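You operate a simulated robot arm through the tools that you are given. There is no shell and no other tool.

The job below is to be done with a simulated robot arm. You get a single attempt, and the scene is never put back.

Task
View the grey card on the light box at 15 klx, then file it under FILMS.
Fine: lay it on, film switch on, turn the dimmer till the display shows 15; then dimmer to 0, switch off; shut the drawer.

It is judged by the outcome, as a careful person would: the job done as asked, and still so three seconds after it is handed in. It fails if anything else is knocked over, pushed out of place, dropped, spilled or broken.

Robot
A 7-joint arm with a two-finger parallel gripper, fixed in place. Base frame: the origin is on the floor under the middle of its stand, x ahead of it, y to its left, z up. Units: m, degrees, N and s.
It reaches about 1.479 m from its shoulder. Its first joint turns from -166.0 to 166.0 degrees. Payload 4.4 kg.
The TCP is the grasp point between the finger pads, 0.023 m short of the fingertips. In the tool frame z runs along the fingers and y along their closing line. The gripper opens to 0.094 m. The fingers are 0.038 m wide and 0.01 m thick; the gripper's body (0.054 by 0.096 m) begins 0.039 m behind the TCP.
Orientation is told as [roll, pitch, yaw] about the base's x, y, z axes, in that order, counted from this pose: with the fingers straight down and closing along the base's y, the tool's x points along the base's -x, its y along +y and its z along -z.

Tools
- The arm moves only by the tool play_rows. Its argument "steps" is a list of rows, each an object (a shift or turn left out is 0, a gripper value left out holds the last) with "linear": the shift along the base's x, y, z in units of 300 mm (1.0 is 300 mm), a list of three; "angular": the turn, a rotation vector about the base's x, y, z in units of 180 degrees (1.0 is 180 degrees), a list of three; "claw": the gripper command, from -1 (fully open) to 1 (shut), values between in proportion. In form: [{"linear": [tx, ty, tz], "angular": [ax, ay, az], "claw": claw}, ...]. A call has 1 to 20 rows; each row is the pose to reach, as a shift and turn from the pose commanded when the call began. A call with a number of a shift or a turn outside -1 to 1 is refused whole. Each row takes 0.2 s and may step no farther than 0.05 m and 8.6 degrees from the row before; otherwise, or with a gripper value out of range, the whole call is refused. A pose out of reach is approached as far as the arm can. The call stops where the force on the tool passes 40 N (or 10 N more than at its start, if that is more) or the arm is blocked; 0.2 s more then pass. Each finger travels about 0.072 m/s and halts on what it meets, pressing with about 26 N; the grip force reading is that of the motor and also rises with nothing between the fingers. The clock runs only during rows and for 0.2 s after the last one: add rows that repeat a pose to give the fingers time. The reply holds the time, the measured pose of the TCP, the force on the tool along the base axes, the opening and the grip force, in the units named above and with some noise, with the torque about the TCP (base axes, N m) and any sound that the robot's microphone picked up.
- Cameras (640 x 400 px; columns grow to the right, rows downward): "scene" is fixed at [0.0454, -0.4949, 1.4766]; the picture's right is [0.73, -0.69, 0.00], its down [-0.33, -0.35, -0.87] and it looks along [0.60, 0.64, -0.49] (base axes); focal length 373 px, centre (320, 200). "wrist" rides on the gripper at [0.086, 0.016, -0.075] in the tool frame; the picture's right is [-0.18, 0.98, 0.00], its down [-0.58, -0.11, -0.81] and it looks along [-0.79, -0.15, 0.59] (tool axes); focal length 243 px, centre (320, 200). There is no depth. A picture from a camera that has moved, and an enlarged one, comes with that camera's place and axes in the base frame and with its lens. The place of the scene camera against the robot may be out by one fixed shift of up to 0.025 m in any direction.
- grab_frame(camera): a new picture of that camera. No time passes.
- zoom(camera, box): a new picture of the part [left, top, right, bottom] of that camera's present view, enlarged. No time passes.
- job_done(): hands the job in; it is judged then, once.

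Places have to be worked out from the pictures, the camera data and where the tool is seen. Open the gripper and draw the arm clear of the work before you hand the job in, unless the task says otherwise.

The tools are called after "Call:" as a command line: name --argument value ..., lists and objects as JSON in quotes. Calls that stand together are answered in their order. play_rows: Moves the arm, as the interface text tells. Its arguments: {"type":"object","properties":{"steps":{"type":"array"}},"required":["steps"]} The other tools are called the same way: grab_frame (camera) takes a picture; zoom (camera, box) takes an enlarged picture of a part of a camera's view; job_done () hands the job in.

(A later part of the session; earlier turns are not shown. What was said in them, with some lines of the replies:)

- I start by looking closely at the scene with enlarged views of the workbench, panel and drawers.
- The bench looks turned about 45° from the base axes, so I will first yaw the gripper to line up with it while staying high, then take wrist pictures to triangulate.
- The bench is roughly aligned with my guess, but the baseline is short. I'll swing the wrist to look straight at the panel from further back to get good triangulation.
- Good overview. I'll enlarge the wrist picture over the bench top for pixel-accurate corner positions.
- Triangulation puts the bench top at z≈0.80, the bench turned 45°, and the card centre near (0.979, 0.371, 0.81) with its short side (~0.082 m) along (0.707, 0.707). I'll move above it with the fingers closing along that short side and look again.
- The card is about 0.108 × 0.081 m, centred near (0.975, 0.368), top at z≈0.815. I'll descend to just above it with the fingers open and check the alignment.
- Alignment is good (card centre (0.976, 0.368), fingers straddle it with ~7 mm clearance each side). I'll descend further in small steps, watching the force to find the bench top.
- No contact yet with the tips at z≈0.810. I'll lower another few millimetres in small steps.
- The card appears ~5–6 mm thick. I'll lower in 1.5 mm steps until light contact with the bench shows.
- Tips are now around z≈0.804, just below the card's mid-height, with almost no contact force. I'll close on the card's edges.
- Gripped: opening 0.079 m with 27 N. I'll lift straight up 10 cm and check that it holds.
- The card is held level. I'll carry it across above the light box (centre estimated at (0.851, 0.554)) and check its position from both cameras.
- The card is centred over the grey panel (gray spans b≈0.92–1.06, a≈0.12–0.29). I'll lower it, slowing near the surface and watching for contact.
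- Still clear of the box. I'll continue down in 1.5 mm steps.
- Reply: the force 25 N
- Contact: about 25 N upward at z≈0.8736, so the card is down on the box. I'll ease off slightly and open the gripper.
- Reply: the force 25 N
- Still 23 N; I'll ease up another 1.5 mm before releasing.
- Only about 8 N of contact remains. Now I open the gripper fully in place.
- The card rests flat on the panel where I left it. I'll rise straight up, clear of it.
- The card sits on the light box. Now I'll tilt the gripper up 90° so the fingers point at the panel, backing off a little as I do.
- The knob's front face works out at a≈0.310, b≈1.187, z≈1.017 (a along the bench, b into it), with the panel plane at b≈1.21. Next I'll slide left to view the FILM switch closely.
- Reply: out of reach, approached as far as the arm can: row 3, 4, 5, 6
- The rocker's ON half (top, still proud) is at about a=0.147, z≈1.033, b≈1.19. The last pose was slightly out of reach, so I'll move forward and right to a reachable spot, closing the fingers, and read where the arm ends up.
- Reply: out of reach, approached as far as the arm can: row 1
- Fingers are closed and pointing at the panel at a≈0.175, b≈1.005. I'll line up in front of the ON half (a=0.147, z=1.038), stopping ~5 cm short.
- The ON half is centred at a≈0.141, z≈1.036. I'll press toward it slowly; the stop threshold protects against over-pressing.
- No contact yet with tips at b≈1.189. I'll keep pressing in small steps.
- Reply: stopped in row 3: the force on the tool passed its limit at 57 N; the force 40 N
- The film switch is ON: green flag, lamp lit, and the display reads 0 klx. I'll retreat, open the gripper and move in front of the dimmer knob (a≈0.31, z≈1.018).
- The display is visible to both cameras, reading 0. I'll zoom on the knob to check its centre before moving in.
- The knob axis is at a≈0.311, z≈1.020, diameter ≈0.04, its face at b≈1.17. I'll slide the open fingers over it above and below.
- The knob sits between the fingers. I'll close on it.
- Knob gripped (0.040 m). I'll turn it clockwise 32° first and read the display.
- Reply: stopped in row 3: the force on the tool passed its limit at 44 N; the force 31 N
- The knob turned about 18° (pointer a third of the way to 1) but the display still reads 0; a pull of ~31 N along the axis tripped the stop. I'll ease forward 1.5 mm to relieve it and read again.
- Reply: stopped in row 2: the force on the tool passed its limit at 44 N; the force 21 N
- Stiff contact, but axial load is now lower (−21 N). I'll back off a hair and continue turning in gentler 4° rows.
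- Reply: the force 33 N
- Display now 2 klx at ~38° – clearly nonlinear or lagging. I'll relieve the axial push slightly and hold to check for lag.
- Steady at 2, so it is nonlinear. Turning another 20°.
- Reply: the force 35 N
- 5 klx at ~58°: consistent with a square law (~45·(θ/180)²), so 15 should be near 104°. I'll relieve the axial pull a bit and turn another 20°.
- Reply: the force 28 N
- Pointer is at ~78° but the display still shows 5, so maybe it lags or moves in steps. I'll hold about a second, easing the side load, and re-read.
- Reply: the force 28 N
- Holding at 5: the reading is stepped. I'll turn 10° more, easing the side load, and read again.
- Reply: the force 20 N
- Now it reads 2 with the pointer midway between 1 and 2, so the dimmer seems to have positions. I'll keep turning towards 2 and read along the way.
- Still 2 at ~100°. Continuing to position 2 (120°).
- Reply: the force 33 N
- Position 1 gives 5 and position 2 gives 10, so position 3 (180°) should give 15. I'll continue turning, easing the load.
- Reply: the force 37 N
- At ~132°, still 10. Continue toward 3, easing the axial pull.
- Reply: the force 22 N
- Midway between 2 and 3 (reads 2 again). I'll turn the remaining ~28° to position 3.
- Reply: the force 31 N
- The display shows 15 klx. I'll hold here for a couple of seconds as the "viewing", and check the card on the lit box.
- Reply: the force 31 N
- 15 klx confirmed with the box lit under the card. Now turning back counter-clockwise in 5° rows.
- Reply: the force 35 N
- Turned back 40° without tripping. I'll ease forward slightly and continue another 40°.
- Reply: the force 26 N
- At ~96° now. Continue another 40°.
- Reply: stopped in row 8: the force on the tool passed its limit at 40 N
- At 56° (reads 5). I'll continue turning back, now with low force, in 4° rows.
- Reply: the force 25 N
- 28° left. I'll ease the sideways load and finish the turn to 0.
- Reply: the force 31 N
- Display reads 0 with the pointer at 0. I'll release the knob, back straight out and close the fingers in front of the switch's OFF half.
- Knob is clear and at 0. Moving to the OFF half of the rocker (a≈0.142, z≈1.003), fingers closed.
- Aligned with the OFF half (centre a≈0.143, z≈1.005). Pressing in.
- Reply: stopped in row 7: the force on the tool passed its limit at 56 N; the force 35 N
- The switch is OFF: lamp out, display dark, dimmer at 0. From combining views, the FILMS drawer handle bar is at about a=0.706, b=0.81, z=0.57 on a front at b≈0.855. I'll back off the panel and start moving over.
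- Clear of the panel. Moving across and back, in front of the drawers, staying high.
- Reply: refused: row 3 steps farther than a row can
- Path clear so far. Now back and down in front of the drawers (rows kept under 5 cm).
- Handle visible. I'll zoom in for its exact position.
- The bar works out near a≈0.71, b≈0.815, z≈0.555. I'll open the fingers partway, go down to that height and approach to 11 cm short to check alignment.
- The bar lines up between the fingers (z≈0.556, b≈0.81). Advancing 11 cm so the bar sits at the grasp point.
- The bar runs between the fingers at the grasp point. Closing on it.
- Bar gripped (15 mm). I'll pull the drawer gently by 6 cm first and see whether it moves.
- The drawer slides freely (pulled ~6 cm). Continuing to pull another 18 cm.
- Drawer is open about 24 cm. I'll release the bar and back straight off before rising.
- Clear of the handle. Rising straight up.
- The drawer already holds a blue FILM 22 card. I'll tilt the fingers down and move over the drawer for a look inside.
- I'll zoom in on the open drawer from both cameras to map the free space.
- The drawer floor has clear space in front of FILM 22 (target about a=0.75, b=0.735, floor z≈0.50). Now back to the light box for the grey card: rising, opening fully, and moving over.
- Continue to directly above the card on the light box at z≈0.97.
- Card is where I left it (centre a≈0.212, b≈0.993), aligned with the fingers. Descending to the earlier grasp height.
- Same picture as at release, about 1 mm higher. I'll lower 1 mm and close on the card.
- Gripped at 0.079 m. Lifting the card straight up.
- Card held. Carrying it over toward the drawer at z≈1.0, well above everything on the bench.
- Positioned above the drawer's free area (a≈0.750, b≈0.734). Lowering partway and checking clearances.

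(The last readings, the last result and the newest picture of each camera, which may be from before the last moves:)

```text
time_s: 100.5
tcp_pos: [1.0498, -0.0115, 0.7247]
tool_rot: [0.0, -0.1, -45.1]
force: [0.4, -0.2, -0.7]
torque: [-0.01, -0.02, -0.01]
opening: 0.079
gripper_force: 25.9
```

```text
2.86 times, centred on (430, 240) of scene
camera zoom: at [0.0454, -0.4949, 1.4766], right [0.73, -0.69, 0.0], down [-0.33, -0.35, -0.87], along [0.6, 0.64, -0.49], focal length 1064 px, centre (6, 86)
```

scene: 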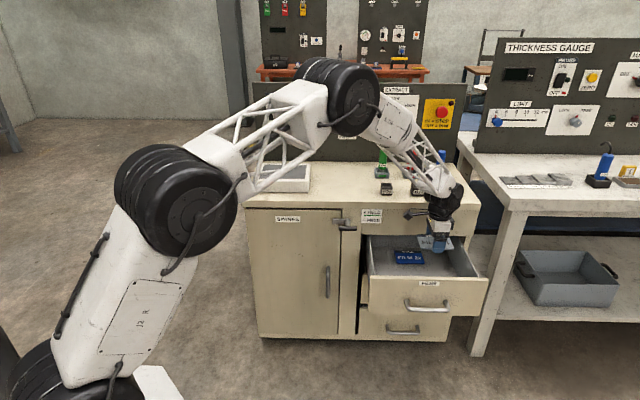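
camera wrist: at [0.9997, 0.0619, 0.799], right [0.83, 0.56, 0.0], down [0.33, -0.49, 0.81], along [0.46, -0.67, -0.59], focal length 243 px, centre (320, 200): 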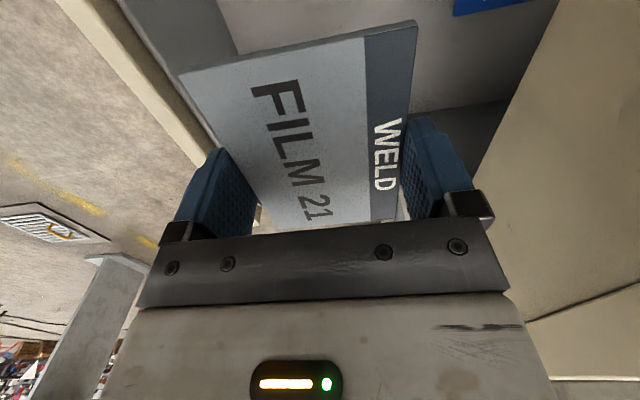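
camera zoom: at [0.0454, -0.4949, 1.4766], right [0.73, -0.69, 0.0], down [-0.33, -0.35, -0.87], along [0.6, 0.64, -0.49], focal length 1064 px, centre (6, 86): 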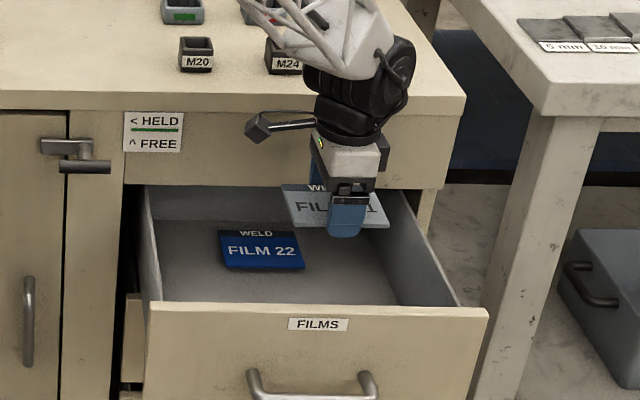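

Clearances look fine: the card is over the free floor to the right of FILM 22's line, hand in front of the bench edge. Lowering another 10 cm slowly.

Call:
play_rows --steps '[{"linear": [0, 0, -0.05]}, {"linear": [0, 0, -0.12]}, {"linear": [0, 0, -0.19]}, {"linear": [0, 0, -0.26]}, {"linear": [0, 0, -0.32]}, {"linear": [0, 0, -0.32]}]'

Call:
grab_frame --camera "wrist"

Call:
zoom --camera "scene" --box '[350, 170, 510, 310]'

```text
time_s: 101.9
tcp_pos: [1.0499, -0.0111, 0.6294]
tool_rot: [0.0, -0.1, -45.0]
force: [-0.5, 0.1, -0.5]
torque: [-0.03, 0.01, -0.01]
opening: 0.0793
gripper_force: 25.7
```

```text
taken
camera wrist: at [1.0, 0.0616, 0.7029], right [0.83, 0.56, 0.0], down [0.33, -0.49, 0.81], along [0.46, -0.67, -0.59], focal length 243 px, centre (320, 200)
```

wrist: 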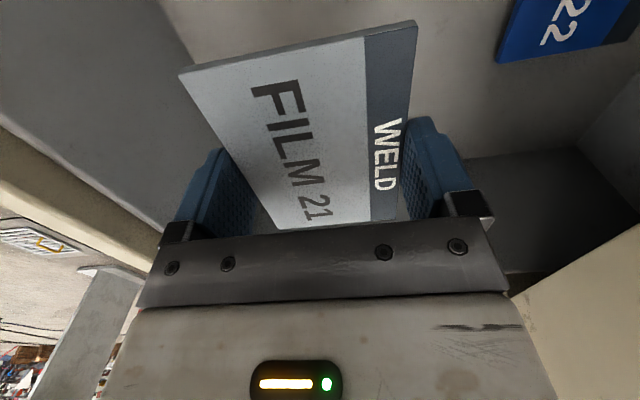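

```text
2.86 times, centred on (430, 240) of scene
camera zoom: at [0.0454, -0.4949, 1.4766], right [0.73, -0.69, 0.0], down [-0.33, -0.35, -0.87], along [0.6, 0.64, -0.49], focal length 1064 px, centre (6, 86)
```

zoom: 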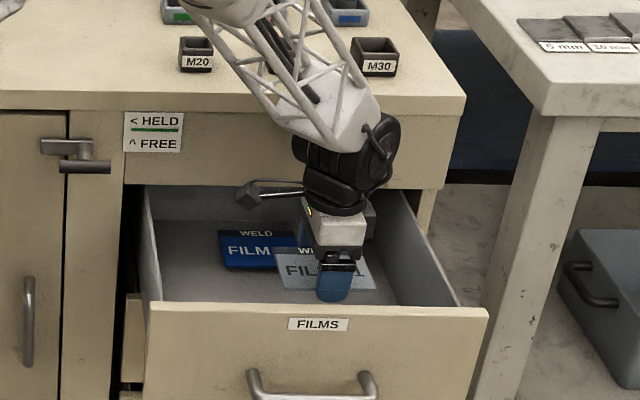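

FILM 22's near corner is at a≈0.77, b≈0.865 while my card will reach only b≈0.774, so no overlap. Floor should be at z≈0.497; lowering to just above it.

Call:
play_rows --steps '[{"linear": [0, 0, -0.06]}, {"linear": [0, 0, -0.13]}, {"linear": [0, 0, -0.19]}, {"linear": [0, 0, -0.24]}, {"linear": [0, 0, -0.28]}, {"linear": [0, 0, -0.31]}, {"linear": [0, 0, -0.31]}]'

Call:
grab_frame --camera "wrist"

Call:
zoom --camera "scene" --box '[350, 170, 510, 310]'

```text
time_s: 103.5
tcp_pos: [1.0489, -0.0116, 0.5366]
tool_rot: [0.0, -0.1, -44.9]
force: [0.7, -0.6, -0.4]
torque: [-0.03, -0.01, -0.03]
opening: 0.0792
gripper_force: 25.9
```

```text
taken
camera wrist: at [0.9999, 0.0618, 0.6104], right [0.83, 0.56, 0.0], down [0.33, -0.49, 0.81], along [0.46, -0.67, -0.59], focal length 243 px, centre (320, 200)
```

wrist: 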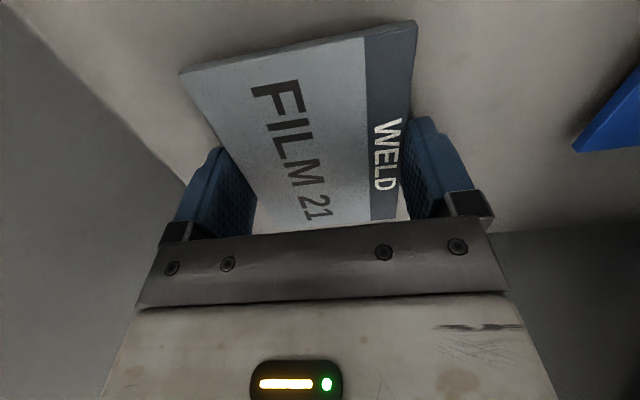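

```text
2.86 times, centred on (430, 240) of scene
camera zoom: at [0.0454, -0.4949, 1.4766], right [0.73, -0.69, 0.0], down [-0.33, -0.35, -0.87], along [0.6, 0.64, -0.49], focal length 1064 px, centre (6, 86)
```

zoom: 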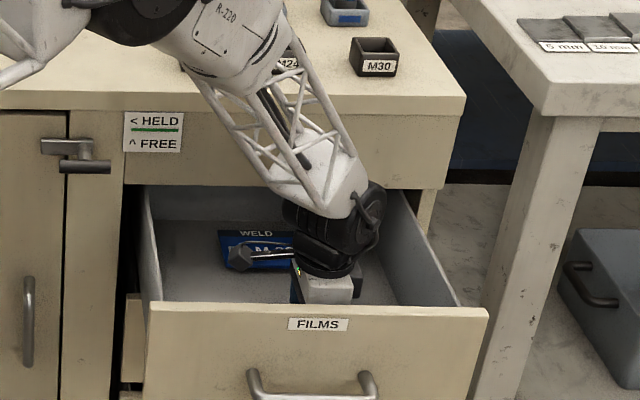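

Nothing touching. Now fine steps down to the drawer floor.

Call:
play_rows --steps '[{"linear": [0, 0, -0.01]}, {"linear": [0, 0, -0.02]}, {"linear": [0, 0, -0.028]}, {"linear": [0, 0, -0.034]}, {"linear": [0, 0, -0.034]}]'

```text
time_s: 104.7
tcp_pos: [1.0504, -0.012, 0.5285]
tool_rot: [0.1, -0.2, -45.0]
force: [-1.2, 1.7, 24.8]
torque: [0.06, 0.05, 0.0]
opening: 0.0794
gripper_force: 25.8
```

Contact with the drawer floor (25 N). Easing up slightly, then opening fully.

Call:
play_rows --steps '[{"linear": [0, 0, 0.004]}, {"linear": [0, 0, 0.006]}, {"linear": [0, 0, 0.006], "claw": -0.75}, {"linear": [0, 0, 0.006], "claw": -0.85}, {"linear": [0, 0, 0.006], "claw": -1}, {"linear": [0, 0, 0.006], "claw": -1}]'

Call:
grab_frame --camera "wrist"

```text
time_s: 106.1
tcp_pos: [1.0489, -0.0107, 0.527]
tool_rot: [-0.1, -0.1, -45.0]
force: [1.0, -0.9, 1.9]
torque: [0.05, -0.07, -0.03]
opening: 0.0937
gripper_force: 0.0
```

```text
taken
camera wrist: at [0.9997, 0.0621, 0.6016], right [0.83, 0.56, 0.0], down [0.33, -0.49, 0.81], along [0.46, -0.67, -0.59], focal length 243 px, centre (320, 200)
```

wrist: 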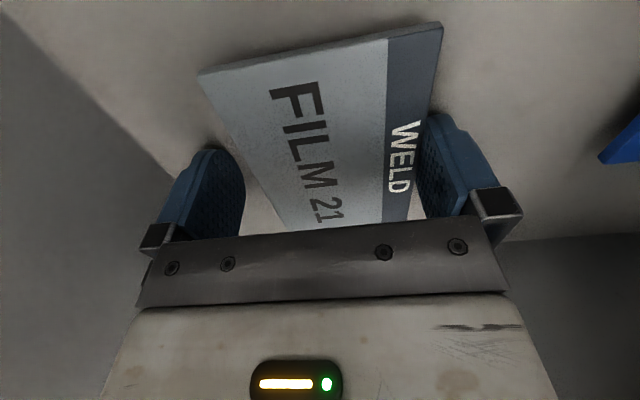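

Released; the drawer slid a few mm so the card sits nearer the back finger. I'll lift a touch, re-centre by 5 mm, then rise slowly.

Call:
play_rows --steps '[{"linear": [0.004, 0.004, 0.006]}, {"linear": [0.01, 0.01, 0.01]}, {"linear": [0.012, 0.012, 0.02]}, {"linear": [0.012, 0.012, 0.05]}, {"linear": [0.012, 0.012, 0.1]}, {"linear": [0.012, 0.012, 0.2]}, {"linear": [0.012, 0.012, 0.3]}, {"linear": [0.012, 0.012, 0.3]}]'

Call:
grab_frame --camera "wrist"

Call:
zoom --camera "scene" --box '[350, 170, 510, 310]'

```text
time_s: 107.9
tcp_pos: [1.0537, -0.0074, 0.6184]
tool_rot: [0.1, -0.1, -45.0]
force: [0.1, 0.3, -0.1]
torque: [-0.02, 0.02, 0.02]
opening: 0.0942
gripper_force: 0.0
```

```text
taken
camera wrist: at [1.0046, 0.0652, 0.6926], right [0.83, 0.56, 0.0], down [0.33, -0.49, 0.81], along [0.46, -0.67, -0.59], focal length 243 px, centre (320, 200)
```

wrist: 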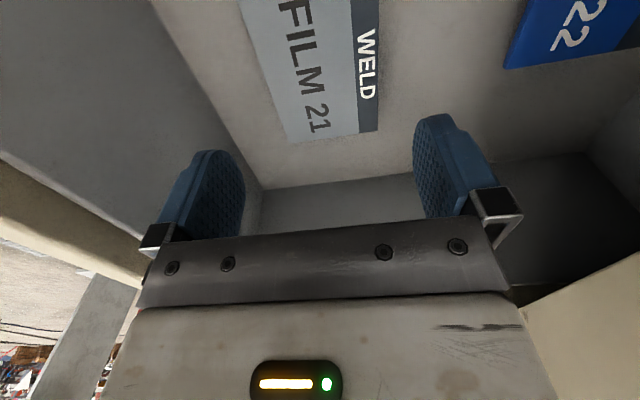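

```text
2.86 times, centred on (430, 240) of scene
camera zoom: at [0.0454, -0.4949, 1.4766], right [0.73, -0.69, 0.0], down [-0.33, -0.35, -0.87], along [0.6, 0.64, -0.49], focal length 1064 px, centre (6, 86)
```

zoom: 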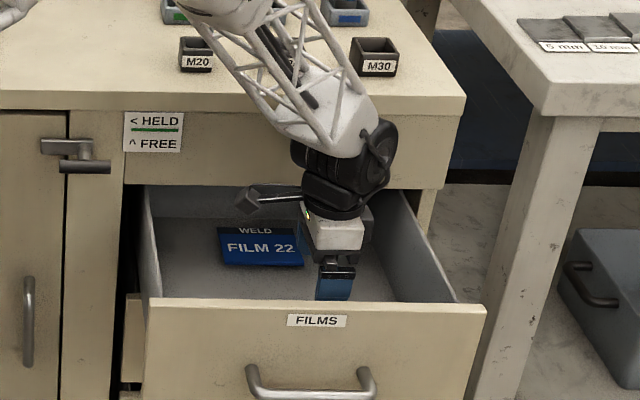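

FILM 21 lies flat on the drawer floor, clear of FILM 22. Rising clear of the drawer.

Call:
play_rows --steps '[{"linear": [0, 0, 0.12], "claw": -1}, {"linear": [0, 0, 0.27]}, {"linear": [0, 0, 0.42]}, {"linear": [0, 0, 0.57]}, {"linear": [0, 0, 0.72]}, {"linear": [0, 0, 0.87]}, {"linear": [0, 0, 1.0]}, {"linear": [0, 0, 1.0]}]'

Call:
zoom --camera "scene" --box '[350, 210, 510, 310]'

Call:
grab_frame --camera "wrist"

```text
time_s: 109.7
tcp_pos: [1.0527, -0.0086, 0.9165]
tool_rot: [0.0, -0.1, -45.0]
force: [-0.6, -0.5, 0.6]
torque: [0.01, -0.01, 0.0]
opening: 0.0942
gripper_force: 0.0
```

```text
4.00 times, centred on (430, 260) of scene
camera zoom: at [0.0454, -0.4949, 1.4766], right [0.73, -0.69, 0.0], down [-0.33, -0.35, -0.87], along [0.6, 0.64, -0.49], focal length 1490 px, centre (-120, -40)
```

zoom: 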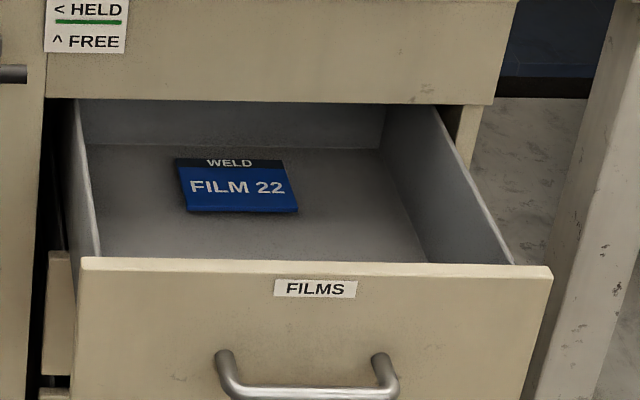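

```text
taken
camera wrist: at [1.0032, 0.0648, 0.9911], right [0.83, 0.56, 0.0], down [0.33, -0.49, 0.81], along [0.46, -0.67, -0.59], focal length 243 px, centre (320, 200)
```

wrist: 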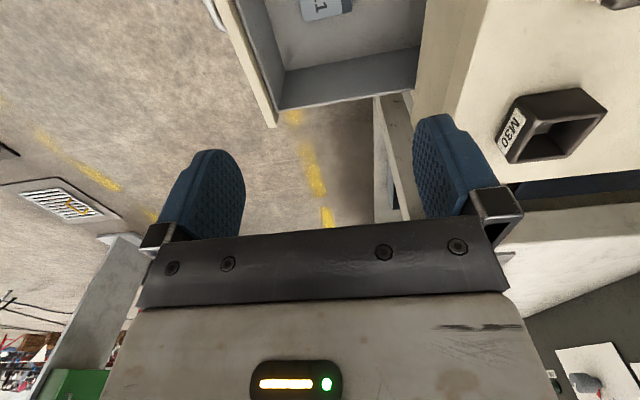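

Now moving back in front of the drawer while tilting the fingers to point at it.

Call:
play_rows --steps '[{"linear": [-0.08, -0.06, 0.03], "angular": [0, 0, 0], "claw": -0.5}, {"linear": [-0.16, -0.12, 0.05], "angular": [0.0321, -0.0321, 0], "claw": 0}, {"linear": [-0.24, -0.18, 0.05], "angular": [0.0643, -0.0643, 0], "claw": 0.5}, {"linear": [-0.32, -0.24, 0.05], "angular": [0.0964, -0.0964, 0], "claw": 1}, {"linear": [-0.4, -0.3, 0.05], "angular": [0.1286, -0.1286, 0], "claw": 1}, {"linear": [-0.48, -0.36, 0.04], "angular": [0.1607, -0.1607, 0], "claw": 1}, {"linear": [-0.55, -0.42, 0.03], "angular": [0.1929, -0.1929, 0], "claw": 1}, {"linear": [-0.61, -0.465, 0.02], "angular": [0.225, -0.225, 0], "claw": 1}, {"linear": [-0.66, -0.505, 0.01], "angular": [0.2571, -0.2571, 0], "claw": 1}, {"linear": [-0.7, -0.535, 0], "angular": [0.2893, -0.2893, 0], "claw": 1}, {"linear": [-0.715, -0.548, 0], "angular": [0.3214, -0.3214, 0], "claw": 1}, {"linear": [-0.715, -0.548, 0], "angular": [0.3536, -0.3536, 0], "claw": 1}, {"linear": [-0.715, -0.548, 0], "angular": [0.3536, -0.3536, 0], "claw": 1}]'

Call:
grab_frame --camera "wrist"

Call:
grab_frame --camera "scene"

```text
time_s: 112.5
tcp_pos: [0.8389, -0.1723, 0.9189]
tool_rot: [90.1, -0.1, -45.1]
force: [0.1, -0.3, -0.5]
torque: [0.01, 0.02, 0.01]
opening: 0.0001
gripper_force: 25.8
```

```text
taken
camera wrist: at [0.7251, -0.1626, 0.9344], right [0.13, -0.13, 0.98], down [-0.16, -0.98, -0.11], along [0.98, -0.14, -0.15], focal length 243 px, centre (320, 200)
```

wrist: 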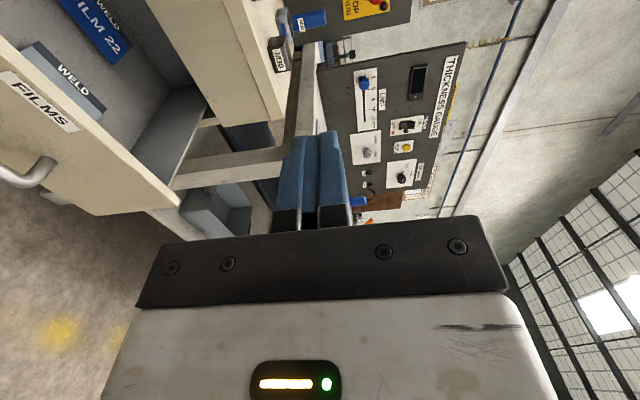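

```text
taken
```

scene: 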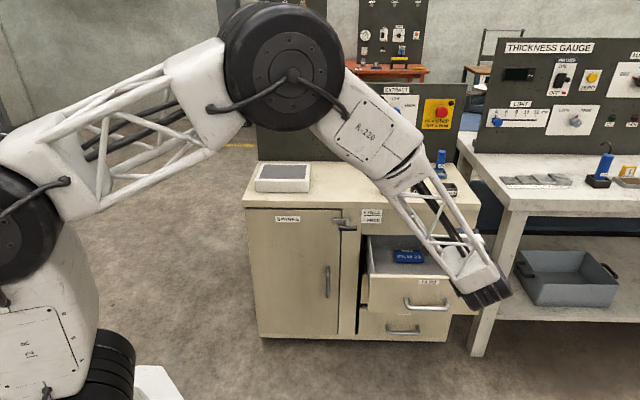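

Both cards are visible in the drawer, not overlapping. Lowering the closed fingers to z≈0.615, in front of the drawer panel above the handle bar.

Call:
play_rows --steps '[{"linear": [0, 0, -0.12]}, {"linear": [0, 0, -0.27]}, {"linear": [0, 0, -0.42]}, {"linear": [0, 0, -0.57]}, {"linear": [0, 0, -0.72]}, {"linear": [0, 0, -0.87]}, {"linear": [0, 0, -1.0]}, {"linear": [0, 0, -1.0]}]'

Call:
grab_frame --camera "wrist"

Call:
grab_frame --camera "scene"

```text
time_s: 114.3
tcp_pos: [0.8381, -0.1722, 0.6163]
tool_rot: [90.0, -0.1, -45.1]
force: [-0.6, 0.6, 0.4]
torque: [0.02, 0.01, -0.04]
opening: 0.0
gripper_force: 26.1
```

```text
taken
camera wrist: at [0.7254, -0.1628, 0.6337], right [0.13, -0.13, 0.98], down [-0.16, -0.98, -0.11], along [0.98, -0.14, -0.15], focal length 243 px, centre (320, 200)
```

wrist: 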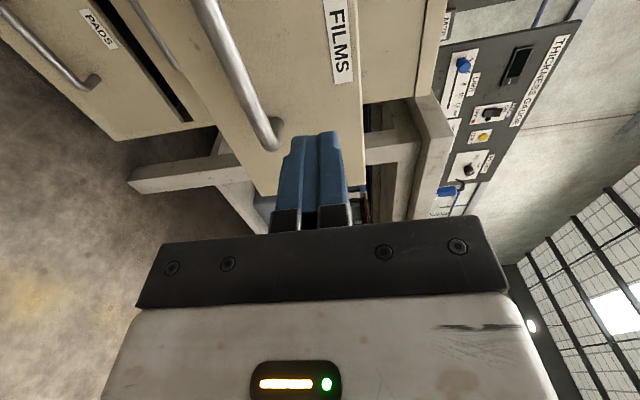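

```text
taken
```

scene: 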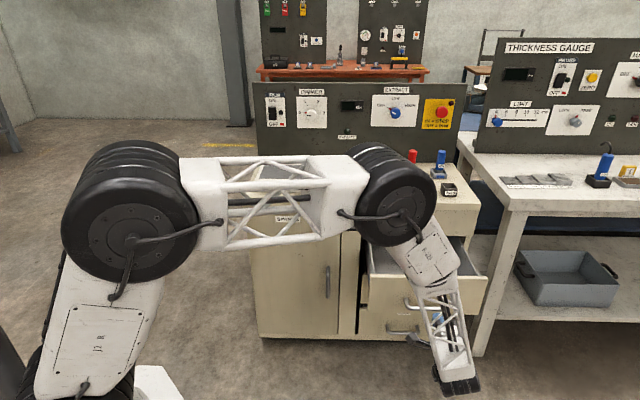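

Fingers are level with the drawer front above the bar. I'll advance, make gentle contact, and push the drawer in smoothly.

Call:
play_rows --steps '[{"linear": [0.094, 0.094, 0]}, {"linear": [0.188, 0.188, 0]}, {"linear": [0.25, 0.25, 0]}, {"linear": [0.28, 0.28, 0]}, {"linear": [0.3, 0.3, 0]}, {"linear": [0.325, 0.325, 0]}, {"linear": [0.355, 0.355, 0]}, {"linear": [0.39, 0.39, 0]}, {"linear": [0.43, 0.43, 0]}, {"linear": [0.47, 0.47, 0]}, {"linear": [0.51, 0.51, 0]}, {"linear": [0.55, 0.55, 0]}, {"linear": [0.59, 0.59, 0]}, {"linear": [0.62, 0.62, 0]}, {"linear": [0.64, 0.64, 0]}, {"linear": [0.64, 0.64, 0]}]'

Call:
grab_frame --camera "wrist"

Call:
grab_frame --camera "scene"

```text
time_s: 117.7
tcp_pos: [1.0288, 0.02, 0.6176]
tool_rot: [89.9, 0.0, -45.1]
force: [-0.2, 0.8, 0.0]
torque: [0.0, 0.01, 0.0]
opening: 0.0
gripper_force: 25.7
```

```text
taken
camera wrist: at [0.9169, 0.0297, 0.6342], right [0.13, -0.13, 0.98], down [-0.16, -0.98, -0.11], along [0.98, -0.14, -0.15], focal length 243 px, centre (320, 200)
```

wrist: 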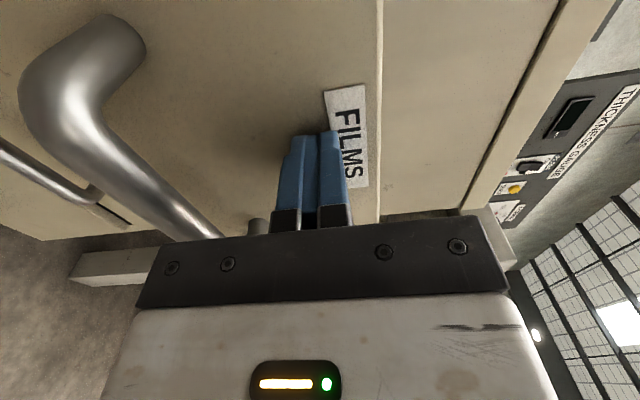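

```text
taken
```

scene: 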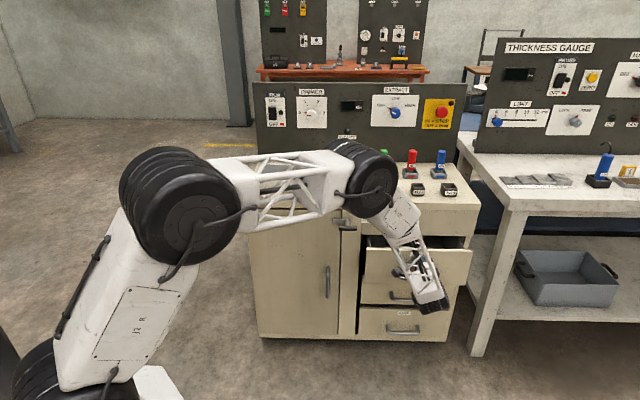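

Drawer is moving in; about 9 cm remain. Continuing slowly until it seats.

Call:
play_rows --steps '[{"linear": [0.02, 0.02, 0]}, {"linear": [0.05, 0.05, 0]}, {"linear": [0.085, 0.085, 0]}, {"linear": [0.12, 0.12, 0]}, {"linear": [0.15, 0.15, 0]}, {"linear": [0.17, 0.17, 0]}, {"linear": [0.185, 0.185, 0]}, {"linear": [0.195, 0.195, 0]}, {"linear": [0.202, 0.202, 0]}, {"linear": [0.209, 0.209, 0]}, {"linear": [0.216, 0.216, 0]}, {"linear": [0.223, 0.223, 0]}, {"linear": [0.23, 0.23, 0]}]'

Call:
grab_frame --camera "wrist"

Call:
grab_frame --camera "scene"

```text
time_s: 120.0
tcp_pos: [1.0916, 0.0822, 0.6173]
tool_rot: [90.0, 0.1, -45.1]
force: [-11.5, -8.2, 4.6]
torque: [0.13, -0.05, 0.34]
opening: 0.0001
gripper_force: 26.3
stopped in row 11: the force on the tool passed its limit at 54 N (the readings are from after the stop); the commanded pose is now the measured one
```

```text
taken
camera wrist: at [0.9791, 0.0905, 0.6338], right [0.13, -0.13, 0.98], down [-0.16, -0.98, -0.11], along [0.98, -0.14, -0.15], focal length 243 px, centre (320, 200)
```

wrist: 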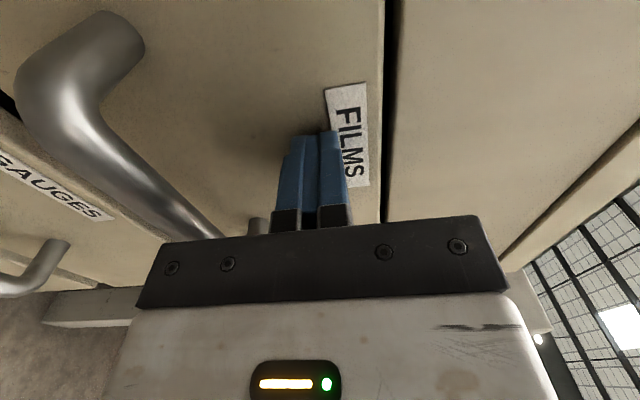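

```text
taken
```

scene: 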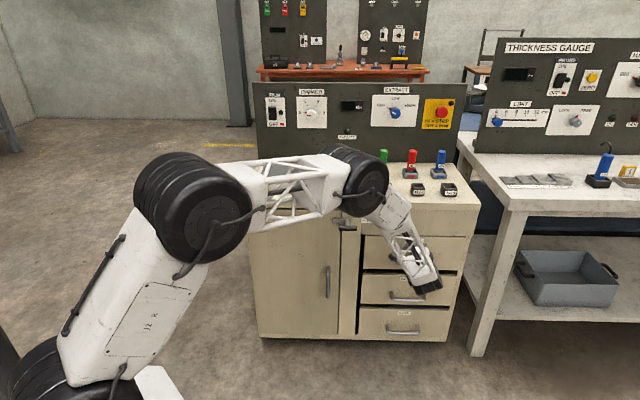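

Force spiked at b≈0.853, exactly where the front sat originally: the drawer is shut. Backing straight off.

Call:
play_rows --steps '[{"linear": [-0.02, -0.02, 0]}, {"linear": [-0.06, -0.06, 0]}, {"linear": [-0.12, -0.12, 0]}, {"linear": [-0.2, -0.2, 0]}, {"linear": [-0.28, -0.28, 0]}, {"linear": [-0.36, -0.36, 0]}, {"linear": [-0.44, -0.44, 0]}, {"linear": [-0.5, -0.5, 0]}, {"linear": [-0.5, -0.5, 0]}]'

Call:
grab_frame --camera "wrist"

Call:
grab_frame --camera "scene"

```text
time_s: 122.0
tcp_pos: [0.9427, -0.0694, 0.617]
tool_rot: [90.0, 0.0, -45.0]
force: [-0.9, 0.1, -0.4]
torque: [0.02, -0.05, -0.03]
opening: 0.0002
gripper_force: 26.3
```

```text
taken
camera wrist: at [0.8292, -0.0596, 0.6338], right [0.13, -0.13, 0.98], down [-0.16, -0.98, -0.11], along [0.98, -0.14, -0.15], focal length 243 px, centre (320, 200)
```

wrist: 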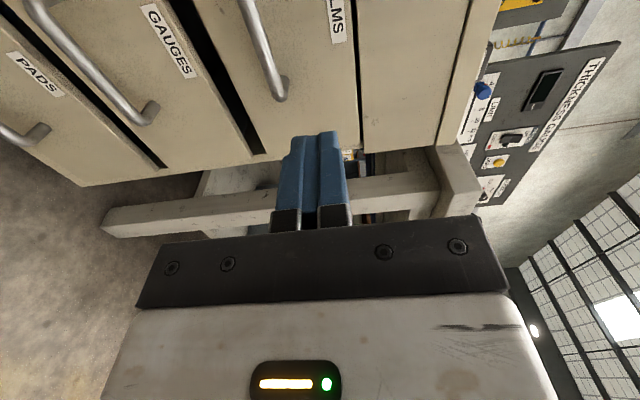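

```text
taken
```

scene: 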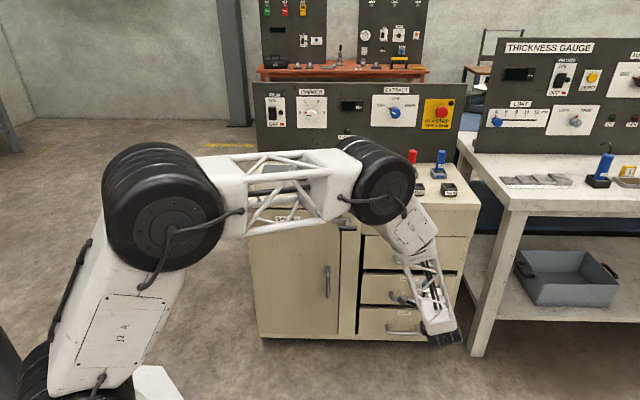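

The FILMS front is in line with the other drawers. I'll back away further, open the gripper and rise clear, then check everything.

Call:
play_rows --steps '[{"linear": [-0.08, -0.08, 0], "claw": 0.5}, {"linear": [-0.17, -0.17, 0.03], "claw": 0}, {"linear": [-0.26, -0.26, 0.08], "claw": -0.5}, {"linear": [-0.33, -0.33, 0.18], "claw": -1}, {"linear": [-0.347, -0.347, 0.32], "claw": -1}, {"linear": [-0.347, -0.347, 0.47], "claw": -1}, {"linear": [-0.347, -0.347, 0.62], "claw": -1}, {"linear": [-0.347, -0.347, 0.77], "claw": -1}, {"linear": [-0.347, -0.347, 0.92], "claw": -1}, {"linear": [-0.347, -0.347, 1.0], "claw": -1}, {"linear": [-0.347, -0.347, 1.0], "claw": -1}]'

Call:
play_rows --steps '[{"linear": [-0.02, 0.08, 0.1]}, {"linear": [-0.05, 0.18, 0.2]}, {"linear": [-0.08, 0.28, 0.3]}, {"linear": [-0.1, 0.38, 0.4]}, {"linear": [-0.1, 0.48, 0.5]}, {"linear": [-0.1, 0.58, 0.6]}, {"linear": [-0.1, 0.58, 0.6]}]'

Call:
grab_frame --camera "scene"

Call:
grab_frame --camera "wrist"

```text
time_s: 124.4
tcp_pos: [0.8386, -0.1721, 0.9188]
tool_rot: [90.0, 0.1, -45.1]
force: [-0.2, 0.6, -0.1]
torque: [0.07, 0.0, -0.02]
opening: 0.0939
gripper_force: 0.0
```

```text
time_s: 126.0
tcp_pos: [0.8083, 0.0033, 1.0982]
tool_rot: [89.9, 0.1, -45.0]
force: [0.4, -0.6, 0.1]
torque: [0.0, 0.0, 0.01]
opening: 0.0937
gripper_force: 0.0
```

```text
taken
```

scene: 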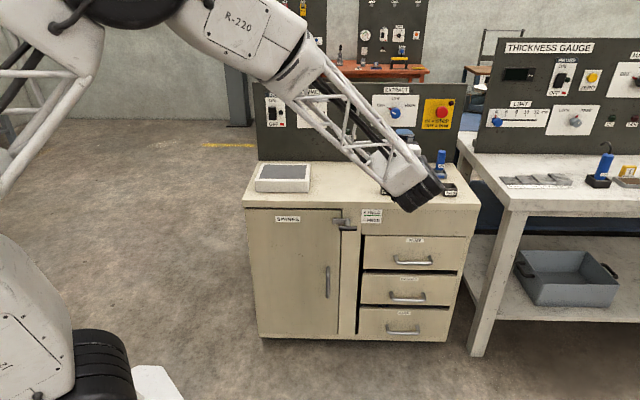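

```text
taken
camera wrist: at [0.6948, 0.0117, 1.1145], right [0.13, -0.13, 0.98], down [-0.16, -0.98, -0.11], along [0.98, -0.14, -0.15], focal length 243 px, centre (320, 200)
```

wrist: 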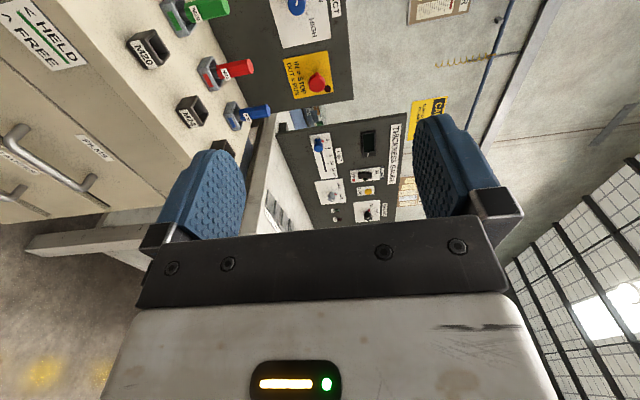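

Drawer looks shut. I'll zoom in to verify drawer, switch, knob, and the items on the bench.

Call:
zoom --camera "scene" --box '[340, 200, 500, 350]'

Call:
zoom --camera "scene" --box '[240, 80, 400, 220]'

Call:
zoom --camera "wrist" --box '[0, 0, 280, 240]'

```text
2.67 times, centred on (420, 275) of scene
camera zoom: at [0.0454, -0.4949, 1.4766], right [0.73, -0.69, 0.0], down [-0.33, -0.35, -0.87], along [0.6, 0.64, -0.49], focal length 994 px, centre (53, 0)
```

zoom: 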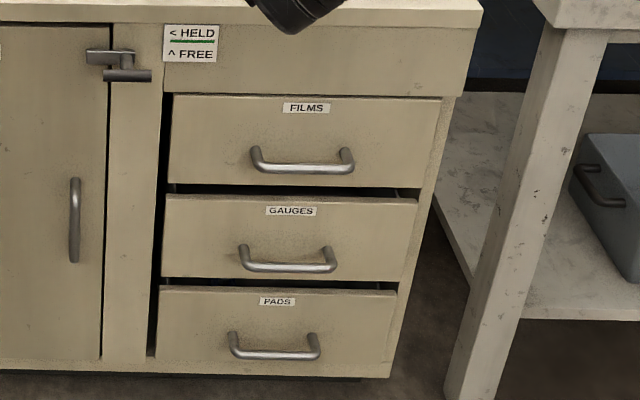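

```text
2.86 times, centred on (320, 150) of scene
camera zoom: at [0.0454, -0.4949, 1.4766], right [0.73, -0.69, 0.0], down [-0.33, -0.35, -0.87], along [0.6, 0.64, -0.49], focal length 1064 px, centre (320, 343)
```

zoom: 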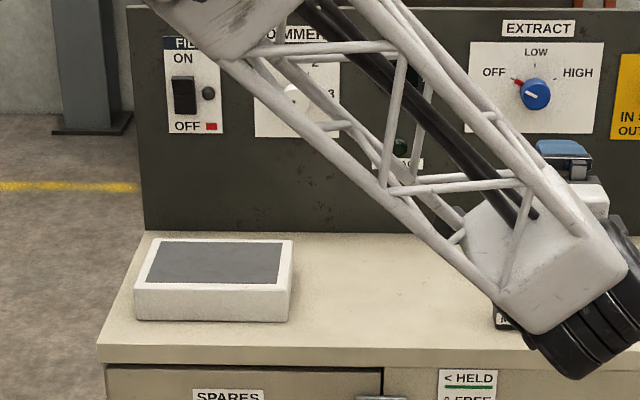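

```text
1.67 times, centred on (140, 120) of wrist
camera zoom: at [0.6948, 0.0117, 1.1145], right [0.13, -0.13, 0.98], down [-0.16, -0.98, -0.11], along [0.98, -0.14, -0.15], focal length 404 px, centre (620, 333)
```

zoom: 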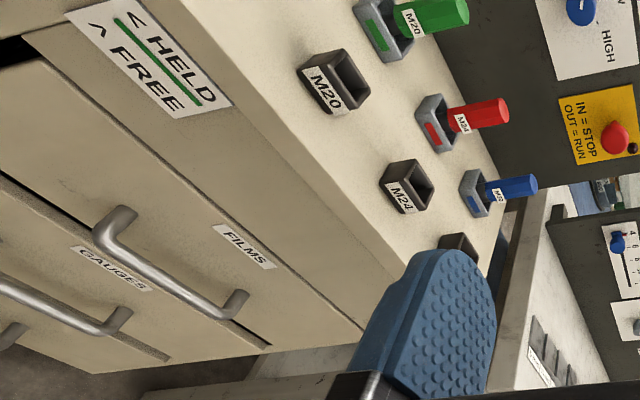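

Drawer matches its original closed position and everything else stands as before. I'll draw the arm further clear and take a last look at the dimmer and switch.

Call:
play_rows --steps '[{"linear": [0, -0.08, 0.08]}, {"linear": [0, -0.18, 0.16]}, {"linear": [0, -0.28, 0.24]}, {"linear": [0, -0.38, 0.3]}, {"linear": [0, -0.48, 0.35]}, {"linear": [0, -0.56, 0.4]}, {"linear": [0, -0.56, 0.4]}]'

Call:
grab_frame --camera "scene"

Call:
zoom --camera "scene" --box '[245, 80, 405, 180]'

```text
time_s: 127.6
tcp_pos: [0.8072, -0.1668, 1.2177]
tool_rot: [90.0, 0.0, -45.2]
force: [-0.2, 1.0, 0.7]
torque: [-0.01, -0.02, 0.03]
opening: 0.094
gripper_force: 0.0
```

```text
taken
```

scene: 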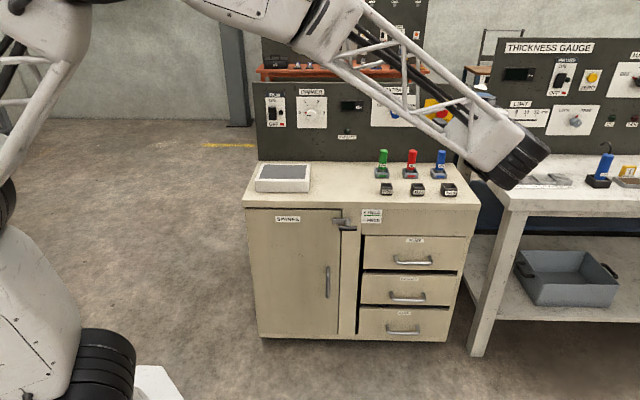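

```text
4.00 times, centred on (325, 130) of scene
camera zoom: at [0.0454, -0.4949, 1.4766], right [0.73, -0.69, 0.0], down [-0.33, -0.35, -0.87], along [0.6, 0.64, -0.49], focal length 1490 px, centre (300, 480)
```

zoom: 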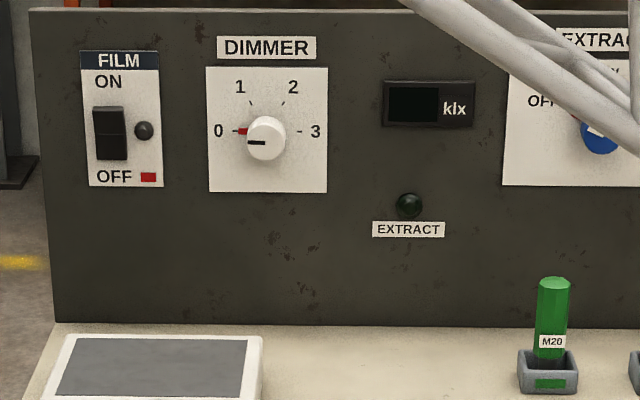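

The film switch is OFF, the dimmer is at 0, the display is dark and the FILMS drawer is shut with the card inside. Everything else is in its original place, and the gripper is open and clear. Handing in.

Call:
job_done

```text
The job is handed in.
```

The grey FILM 21 card was viewed on the light box at 15 klx and is now in the FILMS drawer, which is shut.

- **Viewing:** I laid the card on the light box and switched FILM on. The display read 15 with the dimmer at position 3, and I held it there for about two seconds. Between marked positions the display drops to 2, so only the marked stops give a usable reading.
- **Shutting down:** The dimmer is back at 0, the film switch is off and the display is dark.
- **Filing:** FILM 21 lies flat on the drawer floor, in front of the FILM 22 card that was already there. The two do not overlap. The drawer front is back exactly where it started.
- **Surroundings:** In the final pictures, nothing else had been knocked over or moved. The gripper is open and the arm is drawn clear of the bench.
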